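You operate a simulated robot arm through the tools that you are given. There is no shell and no other tool.

You are at the controls of a simulated robot arm. One attempt, no reset.

TASK
Put the tube numbered like the one in well 1 into well 4 and spin both at speed 2.
Fine: lid shut and latched, one whole run; switch and STOP untouched; the other tubes stay in the yellow tube rack. Set down upright: what you pick out.

It is judged by the outcome, as a careful person would: the job done as asked, and still so three seconds after it is handed in. It fails if anything else is knocked over, pushed out of place, dropped, spilled or broken. Lids that push on must go on centred and level and be pressed home; caps that screw on are set level and turned clockwise until they are tight.

THE ROBOT
A 7-joint arm with a three-finger gripper, fixed in place. Base frame: the origin is at the foot of the arm, x ahead of it, y to its left, z up. Readings come in m, rad, newtons and seconds.
Its first joint turns from -2.897 to 2.897 rad. Payload 2.69 kg.
The TCP is the grasp point between the finger pads, 0.03 m short of the fingertips. In the tool frame z runs along the fingers and y along their closing line. Largest opening 0.128 m; the body of the gripper starts 0.117 m behind the TCP.
Orientation is that of the tool frame in the base frame, as [roll, pitch, yaw] about the fixed x, y, z axes, in that order (R = Rz(yaw) Ry(pitch) Rx(roll)). With the fingers straight down and closing along the base's y, the tool's x points along the base's -x, its y along +y and its z along -z.

THE INTERFACE
- The arm moves only by the tool servo_tool. Its argument "targets" is a list of rows, each a list of 6 numbers: the shift along the tool's x, y, z in units of 300 mm (1.0 is 300 mm), then the turn, a rotation vector about the tool's x, y, z in units of 120 degrees (1.0 is 120 degrees). In form: [[x, y, z, rx, ry, rz], ...]. A call has 1 to 20 rows; each row is the pose to reach, as a shift and turn from the pose commanded when the call began, along the tool's axes at that moment. "grip" is the finger opening in m, from 0 to 0.128, set as the call begins (left out, the last holds). A call with a number of a shift or a turn outside -1 to 1 is refused whole. Each row takes 0.2 s and may step no farther than 0.05 m and 0.15 rad from the row before; otherwise, or with a gripper value out of range, the whole call is refused. A pose out of reach is approached as far as the arm can. The call stops where the force on the tool passes 50 N (or 10 N more than at its start, if that is more) or the arm is blocked; 0.2 s more then pass. The fingers move at their own pace and stop on an object; they squeeze with about 41 N. The grip force told is the motor's: it shows also when the fingers shut on nothing. Time passes only in rows, and 0.2 s behind the last, so rows that repeat a pose let the fingers close. The reply holds the time, the measured pose of the TCP, the force on the tool along the base axes, the opening and the grip force, in the units named above and with some noise, with the torque about the TCP (base axes, N m) and any sound that the robot's microphone picked up.
- Cameras (640 x 400 px; columns grow to the right, rows downward): "scene" is fixed at [0.3977, 0.4996, 1.7086]; the picture's right is [-0.85, -0.52, 0.00], its down [-0.25, 0.41, -0.88] and it looks along [0.46, -0.74, -0.48] (base axes); focal length 214 px, centre (320, 200). "wrist" rides on the gripper at [0.058, 0.054, -0.131] in the tool frame; the picture's right is [-0.68, 0.74, 0.00], its down [-0.62, -0.57, -0.55] and it looks along [-0.40, -0.37, 0.84] (tool axes); focal length 234 px, centre (320, 200). There is no depth. A picture from a camera that has moved, and an enlarged one, comes with that camera's place and axes in the base frame and with its lens.
- grab_frame(camera): a new picture of that camera. It takes no simulated time.
- raise_lower(by): slides the trunk up (or, below 0, down) by that many m; the arm rides with it, the base frame stays. It gives what a move gives, with no picture.
- inspect(camera, box): a new picture of the part [left, top, right, bottom] of that camera's present view, enlarged. It takes no simulated time.
- hand_in(): hands the job in; it is judged then, once.

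Nothing tells you positions but the pictures and the camera data. Unless the task says otherwise, let go and move clear before handing in.

The tools are called after "Emit:" by a JSON object that holds its "api" and its "payload". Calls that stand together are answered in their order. servo_tool: Moves the arm, as the interface text tells. Its arguments: {"type":"object","properties":{"targets":{"type":"array"},"grip":{"type":"number"}},"required":["targets"]} The other tools are called the same way: raise_lower (by) slides the trunk up or down; grab_frame (camera) takes a picture; inspect (camera, box) takes an enlarged picture of a part of a camera's view; hand_in () hands the job in.

At the start:

```text
time: 0.0
tcp_pos: [0.6477, -0.0055, 1.533]
ee_rot: [3.141, 0.001, 3.141]
force: [0.0, 0.7, 0.3]
ft_torque: [0.0, 0.01, -0.02]
width: 0.1277
gripper_force: 0.0
trunk travel left (down, up): [-0.225, 0.125]
```

scene: 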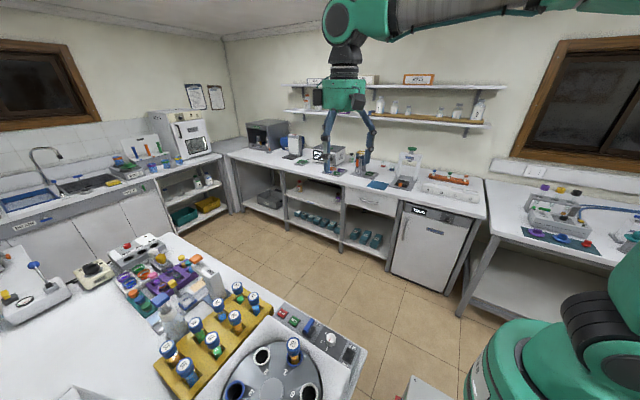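
wrist: 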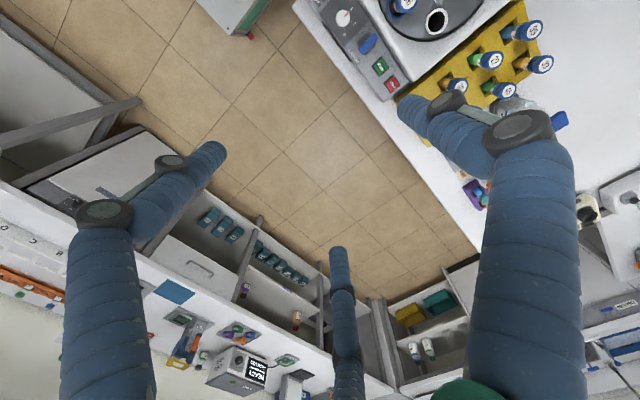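

I see a bench with a yellow tube rack and a centrifuge in the lower part of the scene picture. I'll look closer at both first.

Emit:
{"api": "inspect", "payload": {"camera": "scene", "box": [140, 260, 380, 400]}}

Emit:
{"api": "inspect", "payload": {"camera": "wrist", "box": [300, 0, 580, 175]}}

Emit:
{"api": "inspect", "payload": {"camera": "scene", "box": [100, 220, 260, 320]}}

```text
2.67 times, centred on (260, 330) of scene
camera zoom: at [0.3977, 0.4996, 1.7086], right [-0.85, -0.52, 0.0], down [-0.25, 0.41, -0.88], along [0.46, -0.74, -0.48], focal length 572 px, centre (480, -147)
```

zoom: 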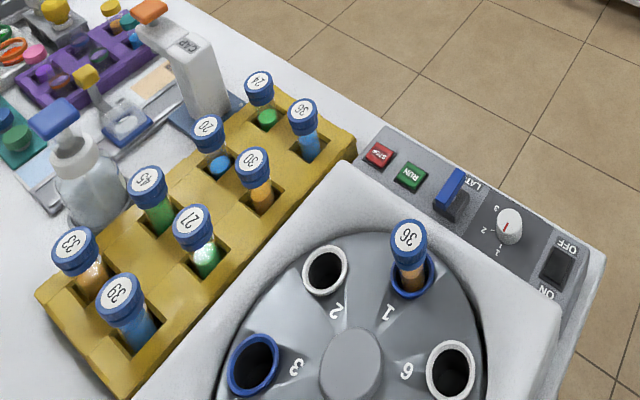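

```text
2.29 times, centred on (440, 88) of wrist
camera zoom: at [0.5896, 0.0478, 1.6627], right [0.68, 0.74, 0.0], down [0.62, -0.57, 0.55], along [0.4, -0.37, -0.84], focal length 535 px, centre (46, 457)
```

zoom: 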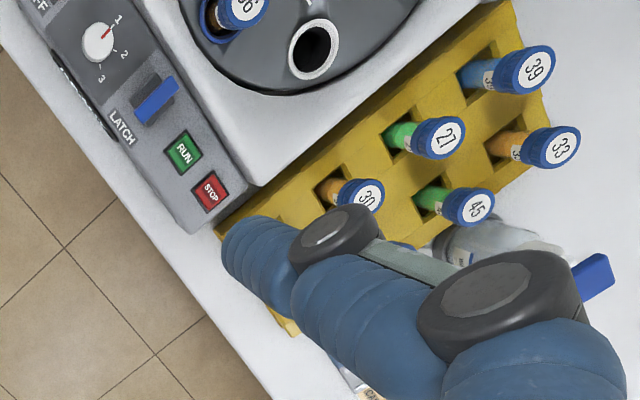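

```text
4.00 times, centred on (180, 270) of scene
camera zoom: at [0.3977, 0.4996, 1.7086], right [-0.85, -0.52, 0.0], down [-0.25, 0.41, -0.88], along [0.46, -0.74, -0.48], focal length 858 px, centre (880, -80)
```

zoom: 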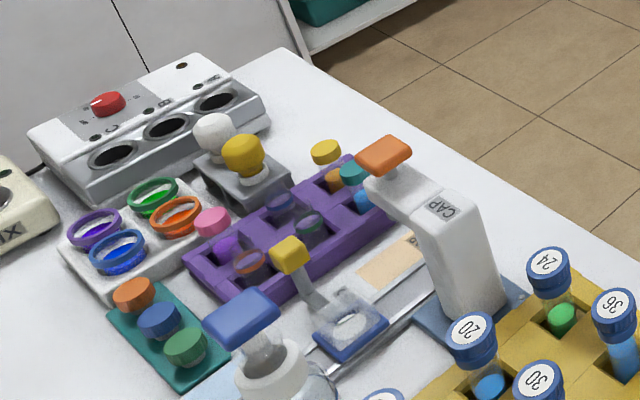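

The rack holds 24, 36, 20, 30, 45, 27, 33 and 39, and well 1's tube looks like 36. I triangulate the rack near x 0.9–1.0, y 0.18–0.4 and the rotor near (0.66, 0.34), so next I'll turn the wrist camera to see the whole centrifuge and its lid.

Emit:
{"api": "servo_tool", "payload": {"targets": [[0.067, 0.05, 0, 0, 0, -0.068], [0.133, 0.1, 0, 0, 0, -0.136], [0.2, 0.15, 0, 0, 0, -0.204], [0.267, 0.2, 0, 0, 0, -0.272], [0.333, 0.25, 0, 0, 0, -0.34], [0.4, 0.3, 0, 0, 0, -0.408], [0.467, 0.35, 0, 0, 0, -0.476], [0.533, 0.4, 0, 0, 0, -0.544], [0.6, 0.45, 0, 0, 0, -0.612], [0.667, 0.5, 0, 0, 0, -0.68], [0.733, 0.55, 0, 0, 0, -0.75]]}}

Emit:
{"api": "grab_frame", "payload": {"camera": "wrist"}}

Emit:
{"api": "grab_frame", "payload": {"camera": "scene"}}

```text
time: 2.4
tcp_pos: [0.4259, 0.1599, 1.5317]
ee_rot: [3.141, -0.001, -1.565]
force: [0.4, -0.5, 1.0]
ft_torque: [0.01, -0.02, 0.01]
width: 0.1277
gripper_force: 0.0
trunk travel left (down, up): [-0.225, 0.125]
```

```text
taken
camera wrist: at [0.3737, 0.1015, 1.6621], right [-0.74, 0.67, 0.0], down [0.56, 0.62, 0.55], along [0.37, 0.4, -0.84], focal length 234 px, centre (320, 200)
```

wrist: 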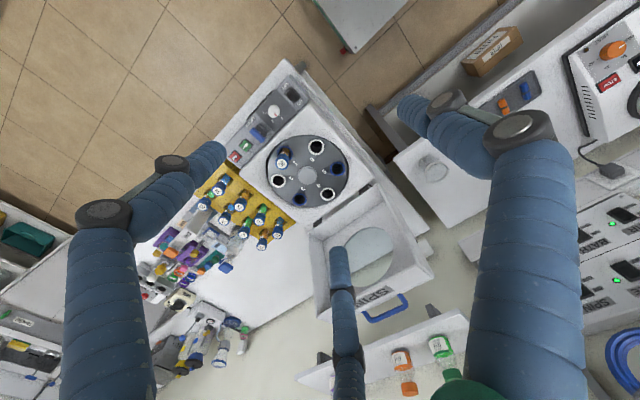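

```text
taken
```

scene: 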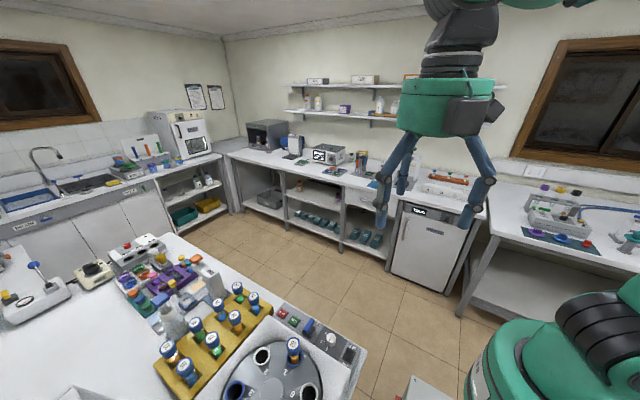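

Emit:
{"api": "inspect", "payload": {"camera": "wrist", "box": [220, 50, 400, 215]}}

Emit:
{"api": "inspect", "payload": {"camera": "wrist", "box": [250, 170, 450, 340]}}

Emit:
{"api": "inspect", "payload": {"camera": "wrist", "box": [130, 160, 310, 290]}}

Emit:
{"api": "inspect", "payload": {"camera": "scene", "box": [230, 280, 310, 350]}}

```text
2.42 times, centred on (310, 132) of wrist
camera zoom: at [0.3737, 0.1015, 1.6621], right [-0.74, 0.67, 0.0], down [0.56, 0.62, 0.55], along [0.37, 0.4, -0.84], focal length 568 px, centre (344, 364)
```

zoom: 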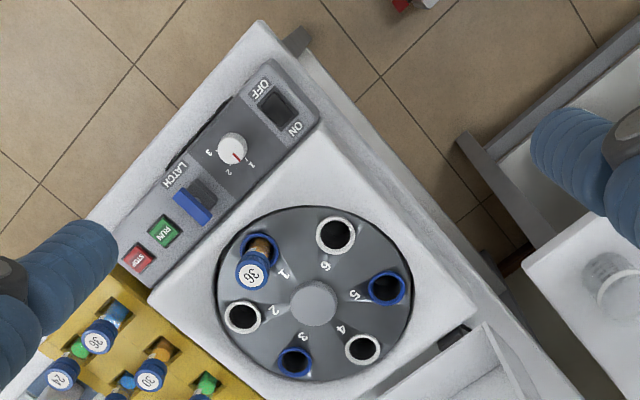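

```text
2.35 times, centred on (350, 255) of wrist
camera zoom: at [0.3737, 0.1015, 1.6621], right [-0.74, 0.67, 0.0], down [0.56, 0.62, 0.55], along [0.37, 0.4, -0.84], focal length 551 px, centre (249, 71)
```

zoom: 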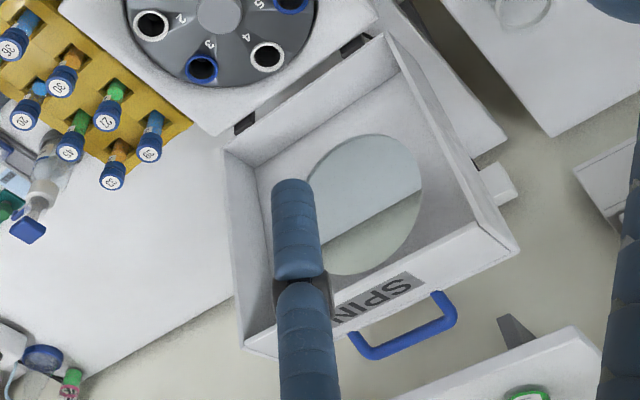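

```text
3.08 times, centred on (220, 225) of wrist
camera zoom: at [0.3737, 0.1015, 1.6621], right [-0.74, 0.67, 0.0], down [0.56, 0.62, 0.55], along [0.37, 0.4, -0.84], focal length 720 px, centre (628, 123)
```

zoom: 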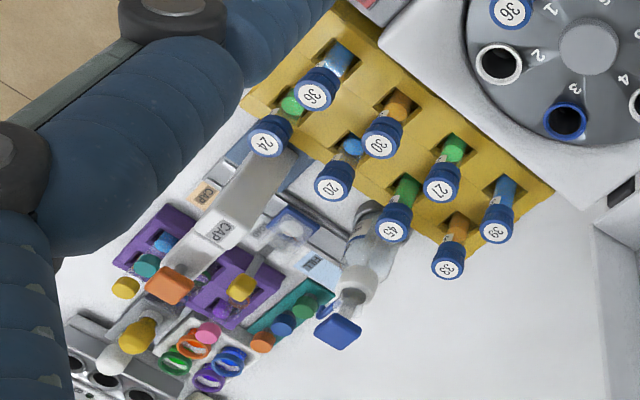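

```text
5.71 times, centred on (270, 315) of scene
camera zoom: at [0.3977, 0.4996, 1.7086], right [-0.85, -0.52, 0.0], down [-0.25, 0.41, -0.88], along [0.46, -0.74, -0.48], focal length 1226 px, centre (606, -457)
```

zoom: 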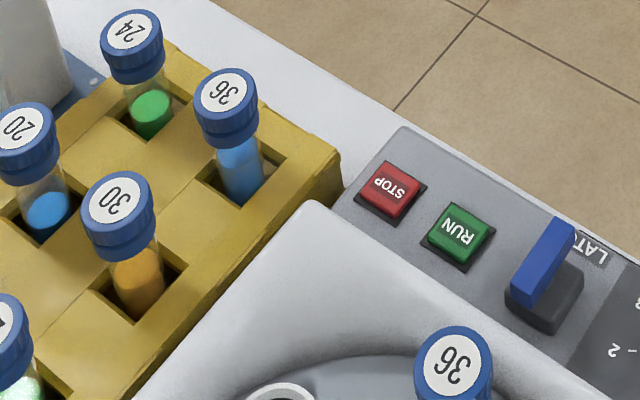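

Well 1's tube reads 36 and the rack also has a 36, with a blue sample, at about (0.908, 0.168) and cap top z≈0.976. The rotor is centred near (0.66, 0.345), well 4 near (0.66, 0.453), the lid is open and leaning back, and the dial seems to be at 1. I'll lower the camera to see the panel better.

Emit:
{"api": "servo_tool", "payload": {"targets": [[0.054, -0.037, 0.125, 0, 0, 0], [0.108, -0.073, 0.25, 0, 0, 0], [0.162, -0.11, 0.375, 0, 0, 0], [0.216, -0.147, 0.5, 0, 0, 0], [0.27, -0.183, 0.625, 0, 0, 0], [0.324, -0.22, 0.75, 0, 0, 0], [0.378, -0.257, 0.875, 0, 0, 0], [0.433, -0.293, 1.0, 0, 0, 0]]}}

Emit:
{"api": "grab_frame", "payload": {"camera": "wrist"}}

```text
time: 4.2
tcp_pos: [0.5141, 0.0271, 1.2307]
ee_rot: [-3.141, 0.0, -1.568]
force: [-0.9, 0.3, 0.0]
ft_torque: [-0.02, -0.03, 0.0]
width: 0.1278
gripper_force: 0.0
trunk travel left (down, up): [-0.225, 0.125]
```

```text
taken
camera wrist: at [0.4612, -0.0311, 1.3613], right [-0.74, 0.68, 0.0], down [0.57, 0.62, 0.55], along [0.37, 0.4, -0.84], focal length 234 px, centre (320, 200)
```

wrist: 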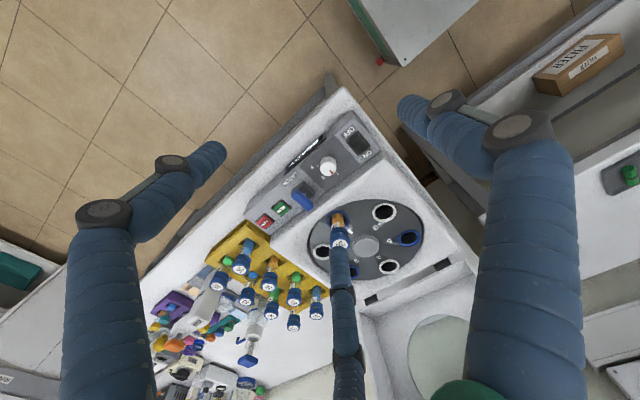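

Emit:
{"api": "inspect", "payload": {"camera": "wrist", "box": [235, 110, 395, 230]}}

Emit:
{"api": "inspect", "payload": {"camera": "wrist", "box": [250, 130, 350, 200]}}

Emit:
{"api": "inspect", "payload": {"camera": "scene", "box": [270, 290, 370, 360]}}

Emit:
{"api": "inspect", "payload": {"camera": "scene", "box": [310, 320, 370, 362]}}

```text
3.33 times, centred on (315, 170) of wrist
camera zoom: at [0.4612, -0.0311, 1.3613], right [-0.74, 0.68, 0.0], down [0.57, 0.62, 0.55], along [0.37, 0.4, -0.84], focal length 781 px, centre (337, 300)
```

zoom: 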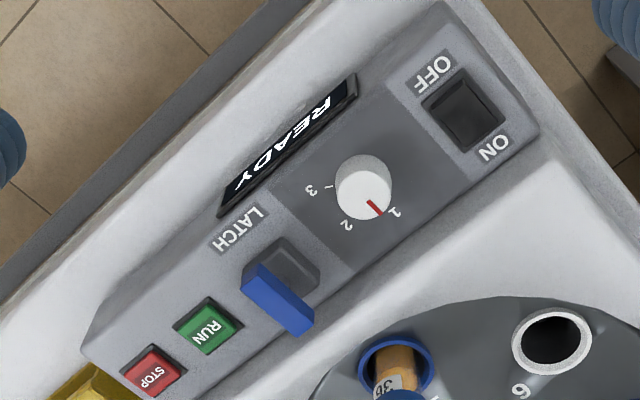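

```text
5.71 times, centred on (300, 165) of wrist
camera zoom: at [0.4612, -0.0311, 1.3613], right [-0.74, 0.68, 0.0], down [0.57, 0.62, 0.55], along [0.37, 0.4, -0.84], focal length 1338 px, centre (434, 400)
```

zoom: 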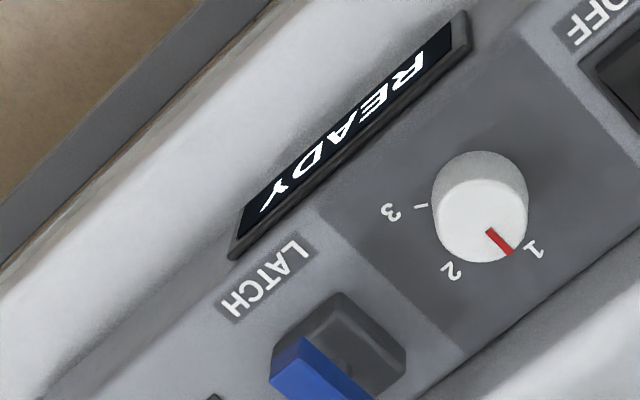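

```text
5.71 times, centred on (320, 325) of scene
camera zoom: at [0.3977, 0.4996, 1.7086], right [-0.85, -0.52, 0.0], down [-0.25, 0.41, -0.88], along [0.46, -0.74, -0.48], focal length 1226 px, centre (320, -514)
```

zoom: 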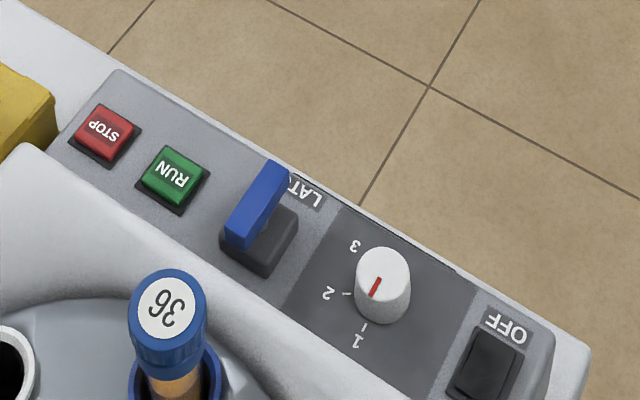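

```text
9.52 times, centred on (340, 341) of scene
camera zoom: at [0.3977, 0.4996, 1.7086], right [-0.85, -0.52, 0.0], down [-0.25, 0.41, -0.88], along [0.46, -0.74, -0.48], focal length 2043 px, centre (130, -1143)
```

zoom: 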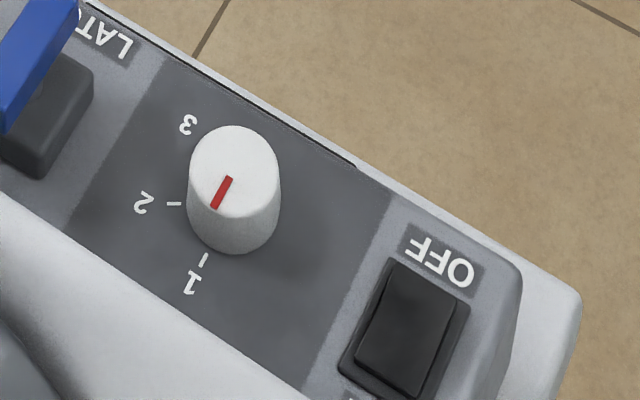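

The panel shows knob centre about (0.587, 0.129), pointing at 1, with 2 one step of 60° clockwise. READY is lit. I'll look closer at the latch lever, the tubes' numbers and the lid.

Emit:
{"api": "inspect", "payload": {"camera": "scene", "box": [295, 310, 335, 338]}}

Emit:
{"api": "inspect", "payload": {"camera": "wrist", "box": [270, 165, 330, 215]}}

Emit:
{"api": "inspect", "payload": {"camera": "wrist", "box": [200, 215, 350, 335]}}

Emit:
{"api": "inspect", "payload": {"camera": "wrist", "box": [340, 240, 500, 380]}}

```text
14.29 times, centred on (315, 324) of scene
camera zoom: at [0.3977, 0.4996, 1.7086], right [-0.85, -0.52, 0.0], down [-0.25, 0.41, -0.88], along [0.46, -0.74, -0.48], focal length 3064 px, centre (391, -1571)
```

zoom: 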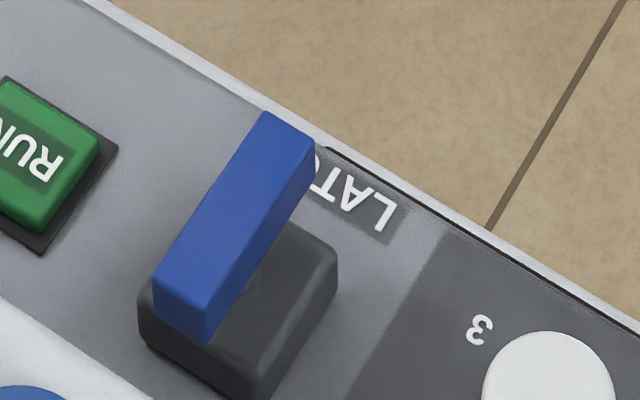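

```text
8.00 times, centred on (300, 190) of wrist
camera zoom: at [0.4612, -0.0311, 1.3613], right [-0.74, 0.68, 0.0], down [0.57, 0.62, 0.55], along [0.37, 0.4, -0.84], focal length 1873 px, centre (480, 280)
```

zoom: 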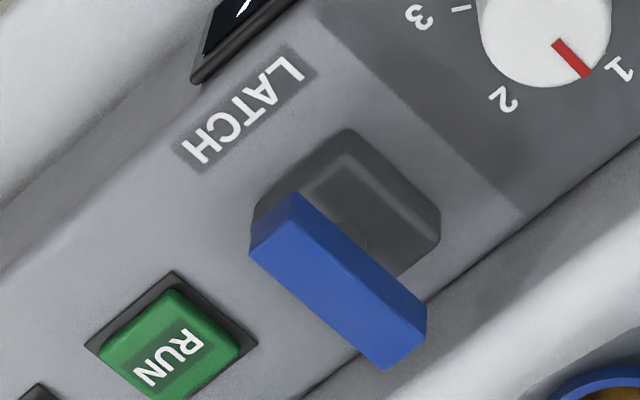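

```text
3.33 times, centred on (275, 275) of wrist
camera zoom: at [0.4612, -0.0311, 1.3613], right [-0.74, 0.68, 0.0], down [0.57, 0.62, 0.55], along [0.37, 0.4, -0.84], focal length 781 px, centre (470, -50)
```

zoom: 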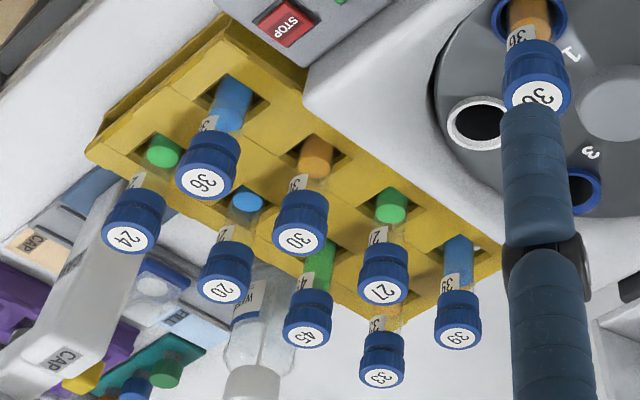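

```text
2.86 times, centred on (420, 310) of wrist
camera zoom: at [0.4612, -0.0311, 1.3613], right [-0.74, 0.68, 0.0], down [0.57, 0.62, 0.55], along [0.37, 0.4, -0.84], focal length 669 px, centre (34, -114)
```

zoom: 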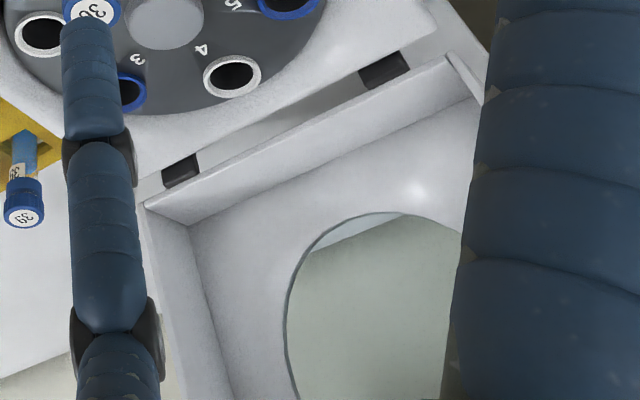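

The latch is a blue bar of about 5 cm, lying along y at (0.667, 0.138, 0.955), on a vertical shaft. I'll now look at the lid and its handle from another place, staying high.

Emit:
{"api": "servo_tool", "payload": {"targets": [[-0.1, 0.02, -0.1, 0, 0, 0], [-0.2, 0.04, -0.2, 0, 0, 0], [-0.3, 0.06, -0.3, 0, 0, 0], [-0.4, 0.08, -0.4, 0, 0, 0], [-0.5, 0.1, -0.5, 0, 0, 0], [-0.6, 0.12, -0.6, 0, 0, 0], [-0.7, 0.14, -0.7, 0, 0, 0], [-0.8, 0.16, -0.8, 0, 0, 0], [-0.9, 0.18, -0.9, 0, 0, 0], [-1.0, 0.2, -1.0, 0, 0, 0]]}}

Emit:
{"api": "grab_frame", "payload": {"camera": "wrist"}}

```text
time: 6.4
tcp_pos: [0.4578, 0.3292, 1.5328]
ee_rot: [3.141, 0.0, -1.572]
force: [0.1, -0.7, -0.8]
ft_torque: [-0.02, -0.02, 0.0]
width: 0.128
gripper_force: 0.1
trunk travel left (down, up): [-0.225, 0.125]
```

```text
taken
camera wrist: at [0.4044, 0.271, 1.663], right [-0.74, 0.68, 0.0], down [0.57, 0.62, 0.55], along [0.37, 0.4, -0.84], focal length 234 px, centre (320, 200)
```

wrist: 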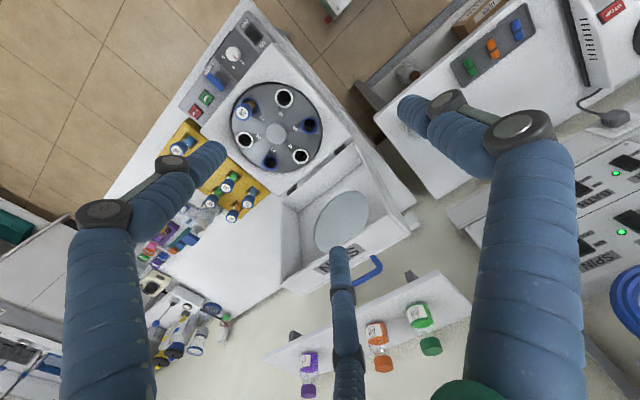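

Emit:
{"api": "inspect", "payload": {"camera": "wrist", "box": [260, 140, 430, 300]}}

Emit:
{"api": "inspect", "payload": {"camera": "wrist", "box": [220, 60, 340, 180]}}

```text
2.50 times, centred on (345, 220) of wrist
camera zoom: at [0.4044, 0.271, 1.663], right [-0.74, 0.68, 0.0], down [0.57, 0.62, 0.55], along [0.37, 0.4, -0.84], focal length 585 px, centre (258, 150)
```

zoom: 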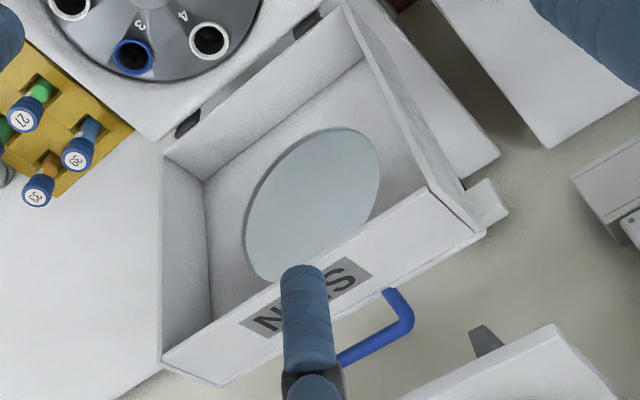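

```text
3.33 times, centred on (280, 120) of wrist
camera zoom: at [0.4044, 0.271, 1.663], right [-0.74, 0.68, 0.0], down [0.57, 0.62, 0.55], along [0.37, 0.4, -0.84], focal length 781 px, centre (453, 467)
```

zoom: 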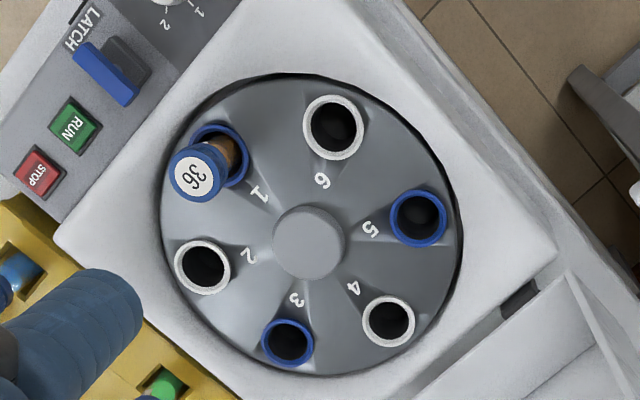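

The lid is a deep box shell; its blue handle bar is about 12 cm long, centred near x 0.652 at (y 0.685, z 1.29), but my depth there is loose. I'll take a lower, tilted view for a better estimate.

Emit:
{"api": "servo_tool", "payload": {"targets": [[0.017, 0, 0.128, -0.033, 0.036, 0], [0.033, 0, 0.256, -0.066, 0.072, 0], [0.05, 0, 0.383, -0.099, 0.108, 0], [0.067, 0, 0.511, -0.132, 0.144, 0], [0.083, 0, 0.639, -0.165, 0.18, 0], [0.1, 0, 0.767, -0.198, 0.216, 0]]}}

Emit:
{"api": "grab_frame", "payload": {"camera": "wrist"}}

```text
time: 7.8
tcp_pos: [0.4563, 0.2992, 1.302]
ee_rot: [2.695, -0.439, -1.47]
force: [0.1, -0.1, 0.7]
ft_torque: [0.03, 0.04, 0.02]
width: 0.128
gripper_force: 0.1
trunk travel left (down, up): [-0.225, 0.125]
```

```text
taken
camera wrist: at [0.4642, 0.3076, 1.4546], right [-0.74, 0.68, 0.0], down [0.68, 0.74, -0.03], along [-0.02, -0.03, -1.0], focal length 234 px, centre (320, 200)
```

wrist: 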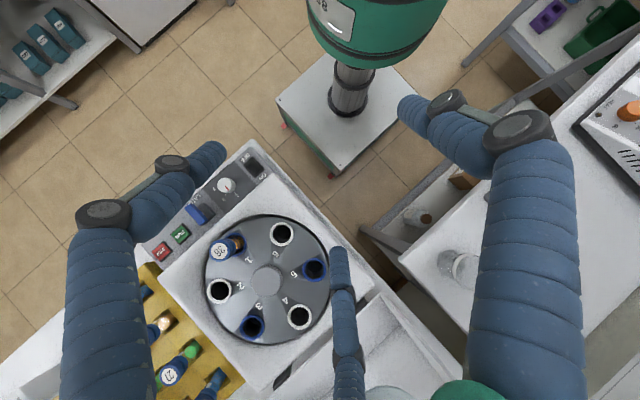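

The tilt went the other way, giving a straight-down view, which is useful for positions. I'll zoom on that before tilting back.

Emit:
{"api": "inspect", "payload": {"camera": "wrist", "box": [140, 140, 340, 350]}}

Emit:
{"api": "servo_tool", "payload": {"targets": [[0, 0, 0, 0.036, -0.04, 0], [0, 0, 0, 0.072, -0.08, 0], [0, 0, 0, 0.108, -0.118, 0], [0, 0, 0, 0.144, -0.157, 0], [0, 0, 0, 0.18, -0.196, 0], [0, 0, 0, 0.216, -0.236, 0], [0, 0, 0, 0.252, -0.275, 0], [0, 0, 0, 0.288, -0.314, 0], [0, 0, 0, 0.324, -0.353, 0], [0, 0, 0, 0.36, -0.393, 0], [0, 0, 0, 0.396, -0.432, 0]]}}

Emit:
{"api": "grab_frame", "payload": {"camera": "wrist"}}

```text
1.90 times, centred on (240, 245) of wrist
camera zoom: at [0.4642, 0.3076, 1.4546], right [-0.74, 0.68, 0.0], down [0.68, 0.74, -0.03], along [-0.02, -0.03, -1.0], focal length 446 px, centre (472, 114)
```

zoom: 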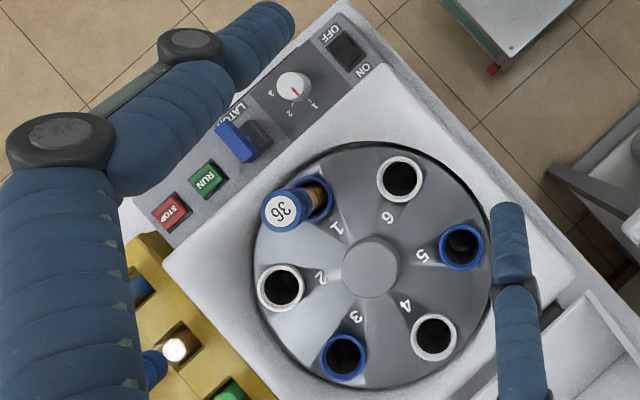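

```text
time: 10.2
tcp_pos: [0.4559, 0.2988, 1.3018]
ee_rot: [-2.694, 0.442, -1.468]
force: [-0.2, -0.1, 0.1]
ft_torque: [-0.03, -0.01, 0.01]
width: 0.1281
gripper_force: 0.1
trunk travel left (down, up): [-0.225, 0.125]
```

```text
taken
camera wrist: at [0.3611, 0.1953, 1.3624], right [-0.74, 0.68, 0.0], down [0.25, 0.27, 0.93], along [0.63, 0.69, -0.37], focal length 234 px, centre (320, 200)
```

wrist: 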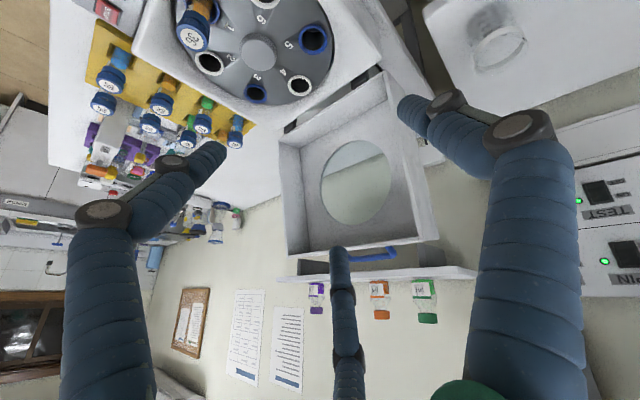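

Emit:
{"api": "inspect", "payload": {"camera": "wrist", "box": [255, 60, 455, 275]}}

Emit:
{"api": "inspect", "payload": {"camera": "wrist", "box": [80, 0, 340, 160]}}

```text
1.86 times, centred on (355, 168) of wrist
camera zoom: at [0.3611, 0.1953, 1.3624], right [-0.74, 0.68, 0.0], down [0.25, 0.27, 0.93], along [0.63, 0.69, -0.37], focal length 436 px, centre (255, 260)
```

zoom: 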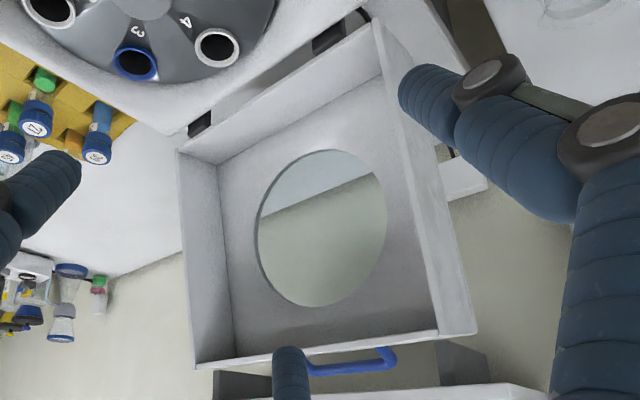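

```text
2.46 times, centred on (210, 80) of wrist
camera zoom: at [0.3611, 0.1953, 1.3624], right [-0.74, 0.68, 0.0], down [0.25, 0.27, 0.93], along [0.63, 0.69, -0.37], focal length 576 px, centre (591, 495)
```

zoom: 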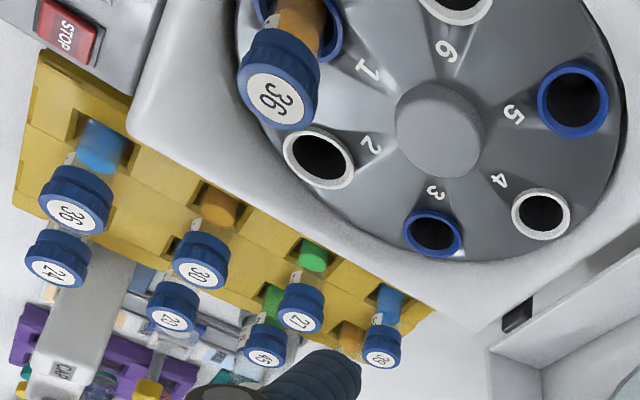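

View geometry is now good: well 4 at (0.660, 0.452), tube 36 in the rack at (0.909, 0.170), knob at (0.587, 0.129), lid hinge near (y 0.52, z 0.965) leaning back about 10°. I'll straighten the tool, then go above the knob.

Emit:
{"api": "servo_tool", "payload": {"targets": [[0, 0, 0, -0.04, 0.043, 0], [0, 0, 0, -0.079, 0.086, 0], [0, 0, 0, -0.119, 0.13, 0], [0, 0, 0, -0.158, 0.173, 0], [0, 0, 0, -0.198, 0.216, 0]], "grip": 0.056}}

```text
time: 11.4
tcp_pos: [0.4553, 0.298, 1.3019]
ee_rot: [3.14, -0.002, -1.567]
force: [0.0, 0.1, -0.4]
ft_torque: [0.03, -0.03, -0.01]
width: 0.0561
gripper_force: 0.0
trunk travel left (down, up): [-0.225, 0.125]
```

Emit:
{"api": "servo_tool", "payload": {"targets": [[0.08, -0.063, 0.115, 0, 0, 0], [0.161, -0.125, 0.231, 0, 0, 0], [0.241, -0.188, 0.346, 0, 0, 0], [0.322, -0.251, 0.461, 0, 0, 0], [0.402, -0.314, 0.577, 0, 0, 0], [0.483, -0.376, 0.692, 0, 0, 0], [0.563, -0.439, 0.807, 0, 0, 0]]}}

Emit:
{"api": "grab_frame", "payload": {"camera": "wrist"}}

Emit:
{"api": "inspect", "payload": {"camera": "scene", "box": [240, 240, 400, 380]}}

```text
time: 13.0
tcp_pos: [0.5894, 0.1295, 1.0603]
ee_rot: [3.141, 0.0, -1.571]
force: [-0.2, 0.0, -0.2]
ft_torque: [0.03, 0.02, 0.0]
width: 0.0564
gripper_force: 0.0
trunk travel left (down, up): [-0.225, 0.125]
```

```text
taken
camera wrist: at [0.5365, 0.0721, 1.1898], right [-0.74, 0.68, 0.0], down [0.56, 0.62, 0.55], along [0.37, 0.4, -0.84], focal length 234 px, centre (320, 200)
```

wrist: 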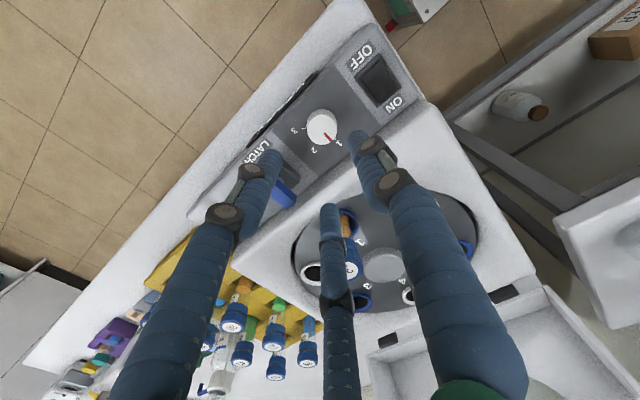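

```text
2.86 times, centred on (320, 310) of scene
camera zoom: at [0.3977, 0.4996, 1.7086], right [-0.85, -0.52, 0.0], down [-0.25, 0.41, -0.88], along [0.46, -0.74, -0.48], focal length 613 px, centre (320, -114)
```

zoom: 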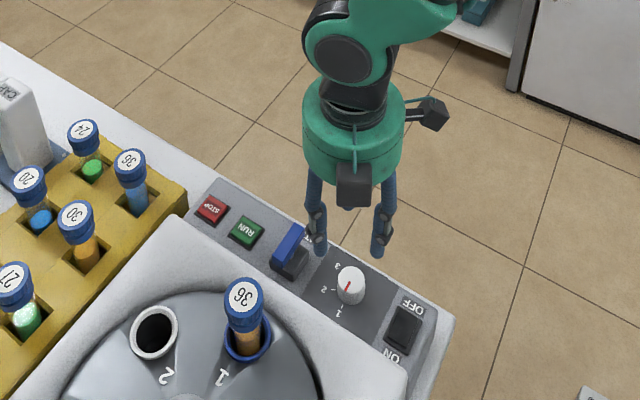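

The dial still reads 1 and the tool is above the knob. The gripper's skin looks three-jawed, which is fine for round things; I'll descend with a narrower opening and stop short of the panel.

Emit:
{"api": "servo_tool", "payload": {"targets": [[0, 0.008, 0.1, 0, 0, 0], [0, 0.008, 0.2, 0, 0, 0], [0, 0.008, 0.27, 0, 0, 0], [0, 0.008, 0.31, 0, 0, 0], [0, 0.008, 0.33, 0, 0, 0]], "grip": 0.048}}

Emit:
{"api": "inspect", "payload": {"camera": "wrist", "box": [220, 80, 420, 230]}}

Emit:
{"api": "inspect", "payload": {"camera": "scene", "box": [290, 290, 370, 350]}}

```text
time: 14.2
tcp_pos: [0.586, 0.1311, 0.9604]
ee_rot: [3.141, -0.001, -1.568]
force: [0.1, 0.2, -0.2]
ft_torque: [-0.04, 0.01, 0.0]
width: 0.0482
gripper_force: 0.1
trunk travel left (down, up): [-0.225, 0.125]
```

```text
2.67 times, centred on (320, 155) of wrist
camera zoom: at [0.5322, 0.0725, 1.0917], right [-0.74, 0.68, 0.0], down [0.56, 0.62, 0.55], along [0.37, 0.4, -0.84], focal length 624 px, centre (320, 320)
```

zoom: 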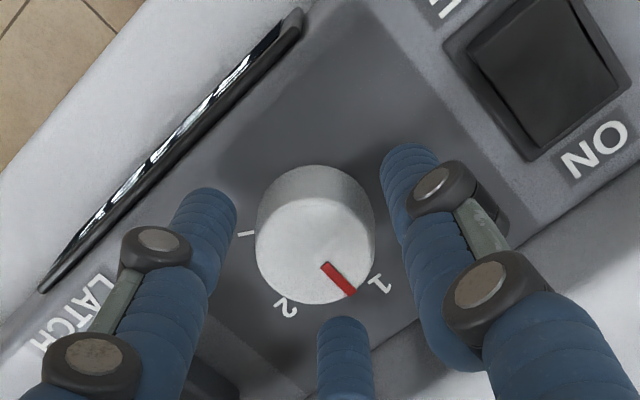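

```text
6.67 times, centred on (330, 320) of scene
camera zoom: at [0.3977, 0.4996, 1.7086], right [-0.85, -0.52, 0.0], down [-0.25, 0.41, -0.88], along [0.46, -0.74, -0.48], focal length 1430 px, centre (253, -600)
```

zoom: 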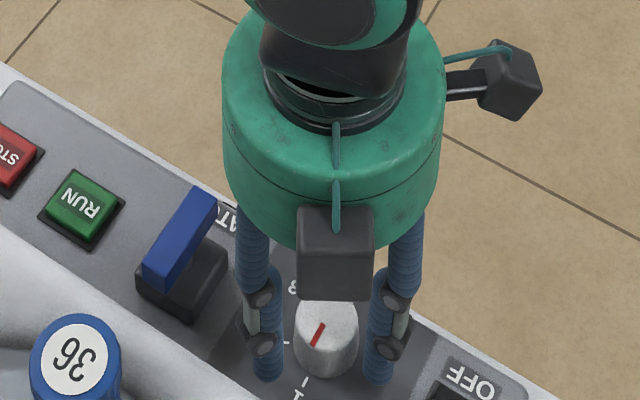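

Emit:
{"api": "servo_tool", "payload": {"targets": [[0.008, 0.002, 0.015, 0, 0, 0], [0.008, 0.002, 0.027, 0, 0, 0]]}}

Emit:
{"api": "servo_tool", "payload": {"targets": [[0, 0, 0, 0, 0, 0], [0, 0, 0, 0, 0, 0], [0, 0, 0, 0, 0, 0]], "grip": 0.02}}

Emit:
{"api": "inspect", "payload": {"camera": "wrist", "box": [220, 80, 420, 230]}}

```text
time: 14.8
tcp_pos: [0.5857, 0.1287, 0.9526]
ee_rot: [3.14, 0.001, -1.571]
force: [-0.3, 0.0, -0.3]
ft_torque: [0.0, 0.01, 0.02]
width: 0.0479
gripper_force: 0.1
trunk travel left (down, up): [-0.225, 0.125]
```

```text
time: 15.6
tcp_pos: [0.5837, 0.1279, 0.9537]
ee_rot: [-3.141, 0.0, -1.57]
force: [-2.8, 4.0, 0.9]
ft_torque: [0.18, 0.08, -0.02]
width: 0.0325
gripper_force: 45.2
trunk travel left (down, up): [-0.225, 0.125]
```

```text
2.67 times, centred on (320, 155) of wrist
camera zoom: at [0.5316, 0.0698, 1.0836], right [-0.74, 0.68, 0.0], down [0.57, 0.62, 0.55], along [0.37, 0.4, -0.84], focal length 624 px, centre (320, 320)
```

zoom: 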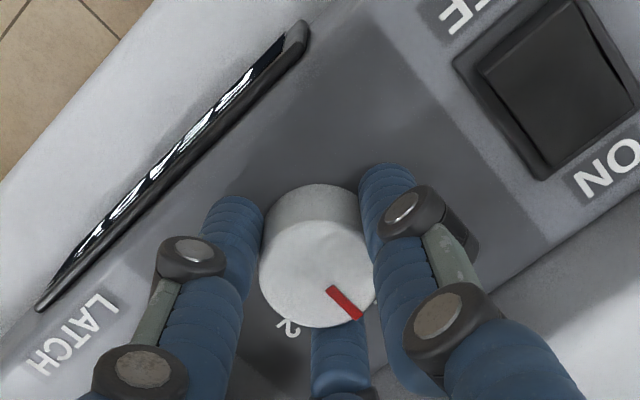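

The knob is held (32.5 mm wide). Position 2 is 60° clockwise seen from above, so I turn the tool +60° about its z.

Emit:
{"api": "servo_tool", "payload": {"targets": [[0, 0, 0, 0, 0, 0.0625], [0, 0, 0, 0, 0, 0.125], [0, 0, 0, 0, 0, 0.1875], [0, 0, 0, 0, 0, 0.25], [0, 0, 0, 0, 0, 0.3125], [0, 0, 0, 0, 0, 0.375], [0, 0, 0, 0, 0, 0.4375], [0, 0, 0, 0, 0, 0.5]]}}

Emit:
{"api": "grab_frame", "payload": {"camera": "wrist"}}

Emit:
{"api": "inspect", "payload": {"camera": "scene", "box": [310, 310, 370, 362]}}

```text
time: 17.4
tcp_pos: [0.5837, 0.129, 0.9533]
ee_rot: [-3.141, 0.002, -2.619]
force: [2.3, 11.1, 5.6]
ft_torque: [0.35, 0.27, 0.03]
width: 0.0325
gripper_force: 45.0
trunk travel left (down, up): [-0.225, 0.125]
```

```text
taken
camera wrist: at [0.5074, 0.1458, 1.0835], right [0.22, 0.98, 0.0], down [0.81, -0.18, 0.55], along [0.54, -0.12, -0.84], focal length 234 px, centre (320, 200)
```

wrist: 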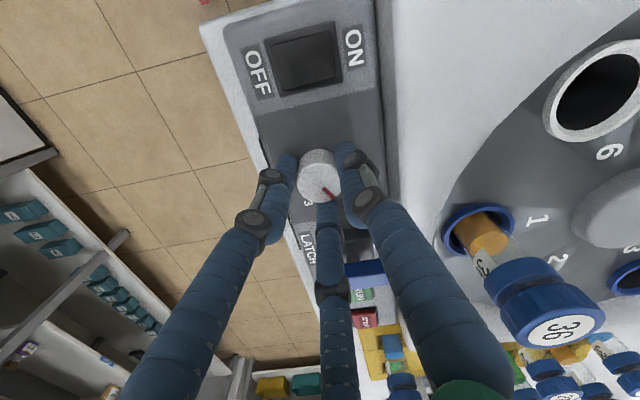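

```text
7.69 times, centred on (340, 336) of scene
camera zoom: at [0.3977, 0.4996, 1.7086], right [-0.85, -0.52, 0.0], down [-0.25, 0.41, -0.88], along [0.46, -0.74, -0.48], focal length 1650 px, centre (166, -846)
```

zoom: 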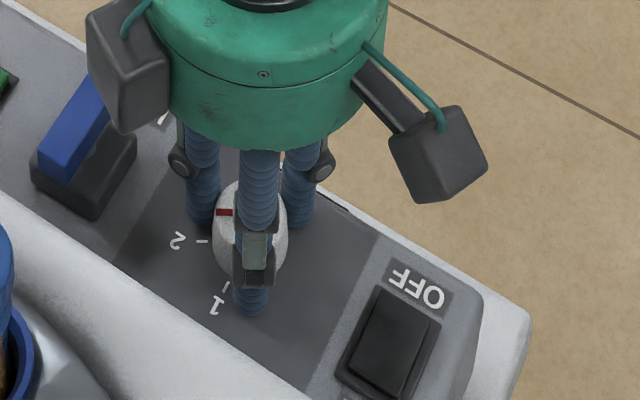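

The pointer now lines up with the 2 tick. I'll open and rise to check it.

Emit:
{"api": "servo_tool", "payload": {"targets": [[0, 0, 0, 0, 0, 0], [0, 0, 0, 0, 0, 0]], "grip": 0.05}}

Emit:
{"api": "servo_tool", "payload": {"targets": [[0, 0, -0.1, 0, 0, 0], [0, 0, -0.25, 0, 0, 0], [0, 0, -0.4, 0, 0, 0], [0, 0, -0.55, 0, 0, 0]]}}

Emit:
{"api": "inspect", "payload": {"camera": "scene", "box": [310, 320, 370, 362]}}

Emit:
{"api": "grab_frame", "payload": {"camera": "wrist"}}

```text
time: 18.0
tcp_pos: [0.5833, 0.1264, 0.9526]
ee_rot: [3.142, -0.001, -2.619]
force: [-0.3, 0.3, 0.5]
ft_torque: [-0.02, -0.03, 0.01]
width: 0.0501
gripper_force: 0.0
trunk travel left (down, up): [-0.225, 0.125]
```

```text
time: 19.0
tcp_pos: [0.5835, 0.1285, 1.117]
ee_rot: [3.14, -0.001, -2.615]
force: [-0.6, 0.0, -0.1]
ft_torque: [0.01, 0.01, -0.02]
width: 0.0501
gripper_force: 0.0
trunk travel left (down, up): [-0.225, 0.125]
```

```text
9.52 times, centred on (340, 341) of scene
camera zoom: at [0.3977, 0.4996, 1.7086], right [-0.85, -0.52, 0.0], down [-0.25, 0.41, -0.88], along [0.46, -0.74, -0.48], focal length 2043 px, centre (130, -1143)
```

zoom: 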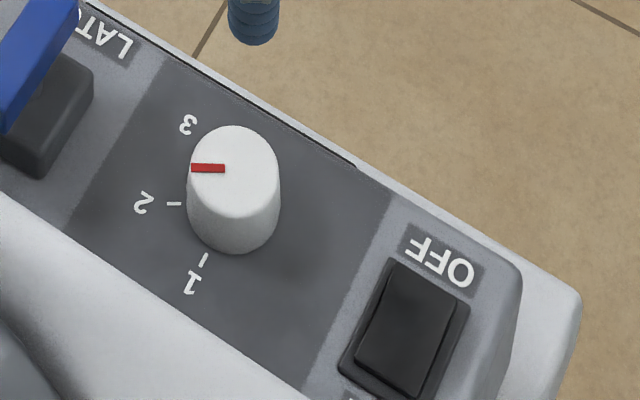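

```text
taken
camera wrist: at [0.5061, 0.1455, 1.247], right [0.22, 0.98, 0.0], down [0.82, -0.18, 0.55], along [0.53, -0.12, -0.84], focal length 234 px, centre (320, 200)
```

wrist: 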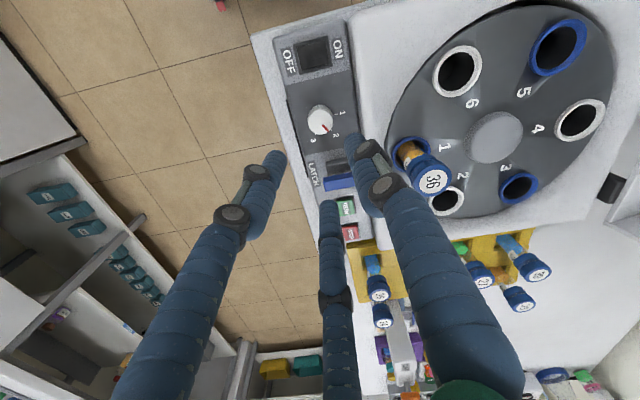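

The dial is at 2. Now I turn the tool back to its first yaw and travel at height toward rack tube 36.

Emit:
{"api": "servo_tool", "payload": {"targets": [[-0.119, -0.05, 0, 0, 0, 0.031], [-0.238, -0.1, 0, 0, 0, 0.062], [-0.356, -0.15, 0, 0, 0, 0.094], [-0.475, -0.2, 0, 0, 0, 0.125], [-0.594, -0.25, 0, 0, 0, 0.156], [-0.713, -0.3, 0, 0, 0, 0.187], [-0.831, -0.35, 0, 0, 0, 0.219], [-0.95, -0.4, 0, 0, 0, 0.25]], "grip": 0.066}}

Emit:
{"api": "grab_frame", "payload": {"camera": "wrist"}}

Emit:
{"api": "inspect", "payload": {"camera": "scene", "box": [170, 240, 300, 350]}}

```text
time: 20.8
tcp_pos: [0.8914, 0.1667, 1.1166]
ee_rot: [-3.141, -0.002, -3.142]
force: [-0.5, -0.4, -0.2]
ft_torque: [0.0, 0.02, 0.0]
width: 0.0657
gripper_force: 0.0
trunk travel left (down, up): [-0.225, 0.125]
```

```text
taken
camera wrist: at [0.8332, 0.2213, 1.247], right [0.68, 0.74, 0.0], down [0.62, -0.57, 0.55], along [0.4, -0.37, -0.84], focal length 234 px, centre (320, 200)
```

wrist: 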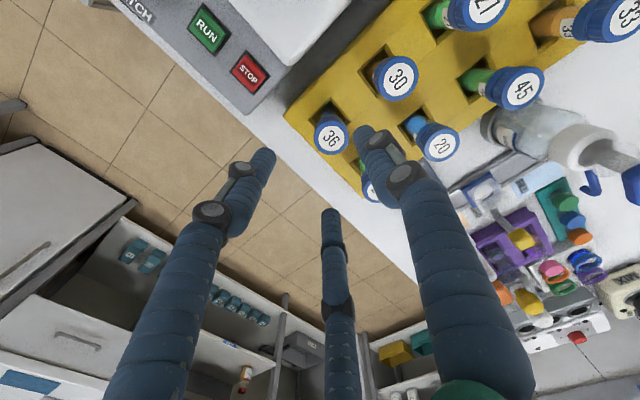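

```text
3.64 times, centred on (235, 295) of scene
camera zoom: at [0.3977, 0.4996, 1.7086], right [-0.85, -0.52, 0.0], down [-0.25, 0.41, -0.88], along [0.46, -0.74, -0.48], focal length 780 px, centre (629, -146)
```

zoom: 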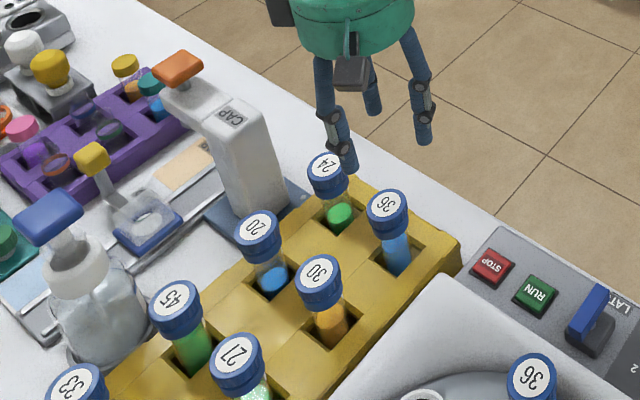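

Emit:
{"api": "inspect", "payload": {"camera": "wrist", "box": [270, 90, 430, 200]}}

Emit:
{"api": "inspect", "payload": {"camera": "scene", "box": [225, 275, 275, 315]}}

```text
3.64 times, centred on (350, 145) of wrist
camera zoom: at [0.8332, 0.2213, 1.247], right [0.68, 0.74, 0.0], down [0.62, -0.57, 0.55], along [0.4, -0.37, -0.84], focal length 852 px, centre (211, 400)
```

zoom: 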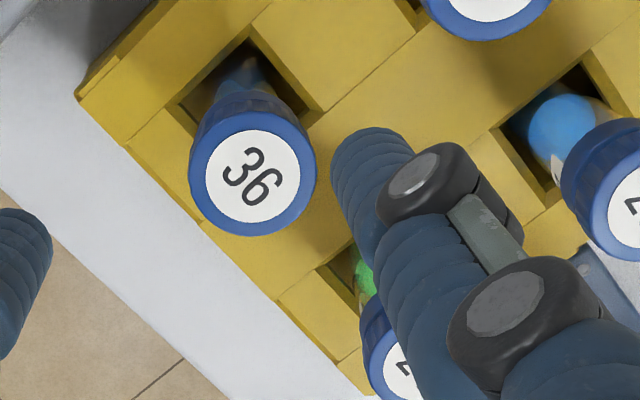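

```text
10.00 times, centred on (250, 295) of scene
camera zoom: at [0.3977, 0.4996, 1.7086], right [-0.85, -0.52, 0.0], down [-0.25, 0.41, -0.88], along [0.46, -0.74, -0.48], focal length 2145 px, centre (1020, -750)
```

zoom: 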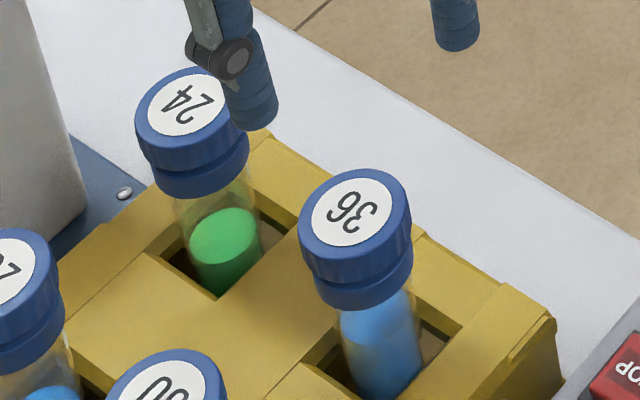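

Tube 36's cap top is triangulated at (0.906, 0.172, 0.983). I line up over it and descend around the cap.

Emit:
{"api": "servo_tool", "payload": {"targets": [[-0.049, 0.018, 0, 0, 0, 0], [-0.049, 0.018, 0.1, 0, 0, 0], [-0.049, 0.018, 0.2, 0, 0, 0]]}}

Emit:
{"api": "inspect", "payload": {"camera": "wrist", "box": [220, 80, 420, 230]}}

Emit:
{"api": "inspect", "payload": {"camera": "scene", "box": [200, 250, 300, 320]}}

```text
time: 21.6
tcp_pos: [0.9065, 0.1725, 1.059]
ee_rot: [3.141, 0.0, 3.14]
force: [-0.3, 1.0, 0.3]
ft_torque: [0.01, 0.02, 0.0]
width: 0.0658
gripper_force: 0.1
trunk travel left (down, up): [-0.225, 0.125]
```

```text
2.67 times, centred on (320, 155) of wrist
camera zoom: at [0.848, 0.2267, 1.1885], right [0.68, 0.74, 0.0], down [0.62, -0.57, 0.55], along [0.4, -0.37, -0.84], focal length 624 px, centre (320, 320)
```

zoom: 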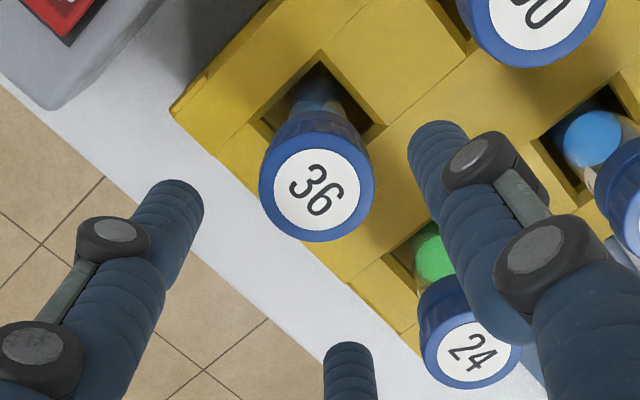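

```text
5.71 times, centred on (250, 285) of scene
camera zoom: at [0.3977, 0.4996, 1.7086], right [-0.85, -0.52, 0.0], down [-0.25, 0.41, -0.88], along [0.46, -0.74, -0.48], focal length 1226 px, centre (720, -286)
```

zoom: 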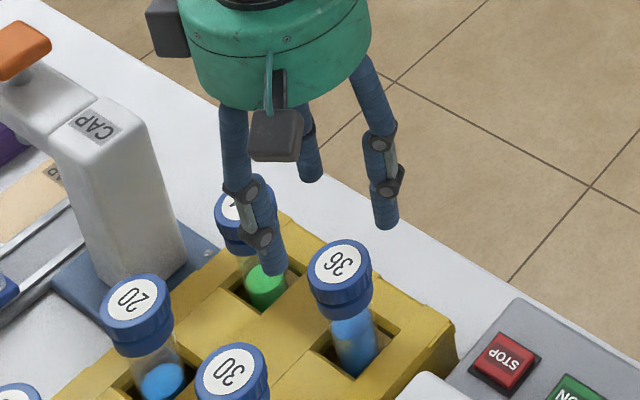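

Emit:
{"api": "servo_tool", "payload": {"targets": [[0, 0, 0.1, 0, 0, 0], [0, 0, 0.2, 0, 0, 0], [0, 0, 0.27, 0, 0, 0], [0, 0, 0.323, 0, 0, 0]]}}

Emit:
{"api": "inspect", "payload": {"camera": "wrist", "box": [220, 80, 420, 230]}}

Emit:
{"api": "inspect", "payload": {"camera": "scene", "box": [200, 250, 300, 320]}}

```text
time: 22.6
tcp_pos: [0.905, 0.1718, 0.9603]
ee_rot: [3.142, 0.0, -3.139]
force: [0.3, 0.4, 0.1]
ft_torque: [0.01, -0.01, 0.02]
width: 0.0661
gripper_force: 0.0
trunk travel left (down, up): [-0.225, 0.125]
```

```text
2.67 times, centred on (320, 155) of wrist
camera zoom: at [0.8474, 0.2262, 1.0904], right [0.68, 0.74, 0.0], down [0.62, -0.56, 0.55], along [0.4, -0.37, -0.84], focal length 624 px, centre (320, 320)
```

zoom: 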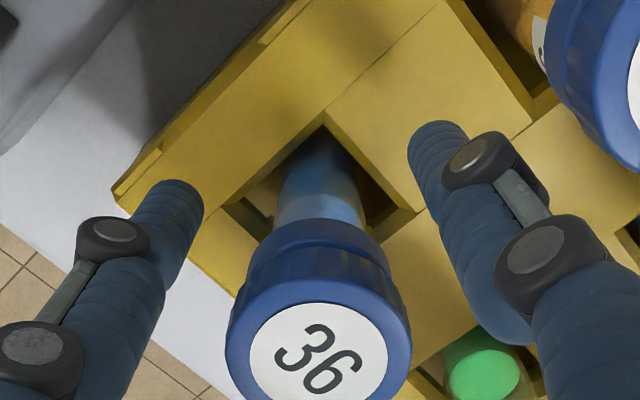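

```text
5.71 times, centred on (250, 285) of scene
camera zoom: at [0.3977, 0.4996, 1.7086], right [-0.85, -0.52, 0.0], down [-0.25, 0.41, -0.88], along [0.46, -0.74, -0.48], focal length 1226 px, centre (720, -286)
```

zoom: 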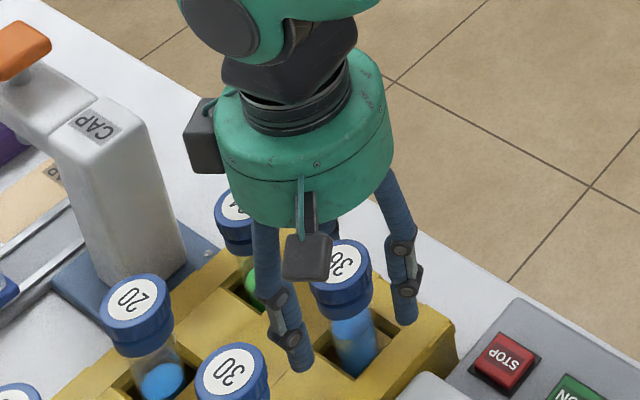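

The cap is centred between the jaws. Closing on it.

Emit:
{"api": "servo_tool", "payload": {"targets": [[0, 0, 0, 0, 0, 0], [0, 0, 0, 0, 0, 0], [0, 0, 0, 0, 0, 0]], "grip": 0.025}}

Emit:
{"api": "inspect", "payload": {"camera": "wrist", "box": [220, 80, 420, 230]}}

```text
time: 23.4
tcp_pos: [0.9058, 0.1723, 0.9601]
ee_rot: [3.141, 0.0, -3.14]
force: [0.6, -0.5, 0.1]
ft_torque: [0.0, 0.0, 0.03]
width: 0.0378
gripper_force: 40.7
trunk travel left (down, up): [-0.225, 0.125]
```

```text
2.67 times, centred on (320, 155) of wrist
camera zoom: at [0.8473, 0.2261, 1.0903], right [0.68, 0.74, 0.0], down [0.62, -0.56, 0.55], along [0.4, -0.37, -0.84], focal length 624 px, centre (320, 320)
```

zoom: 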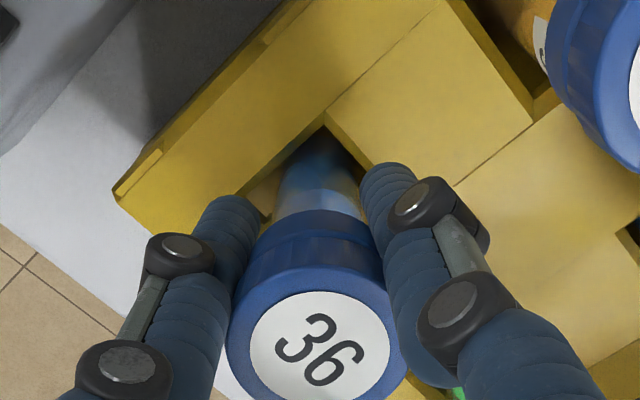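

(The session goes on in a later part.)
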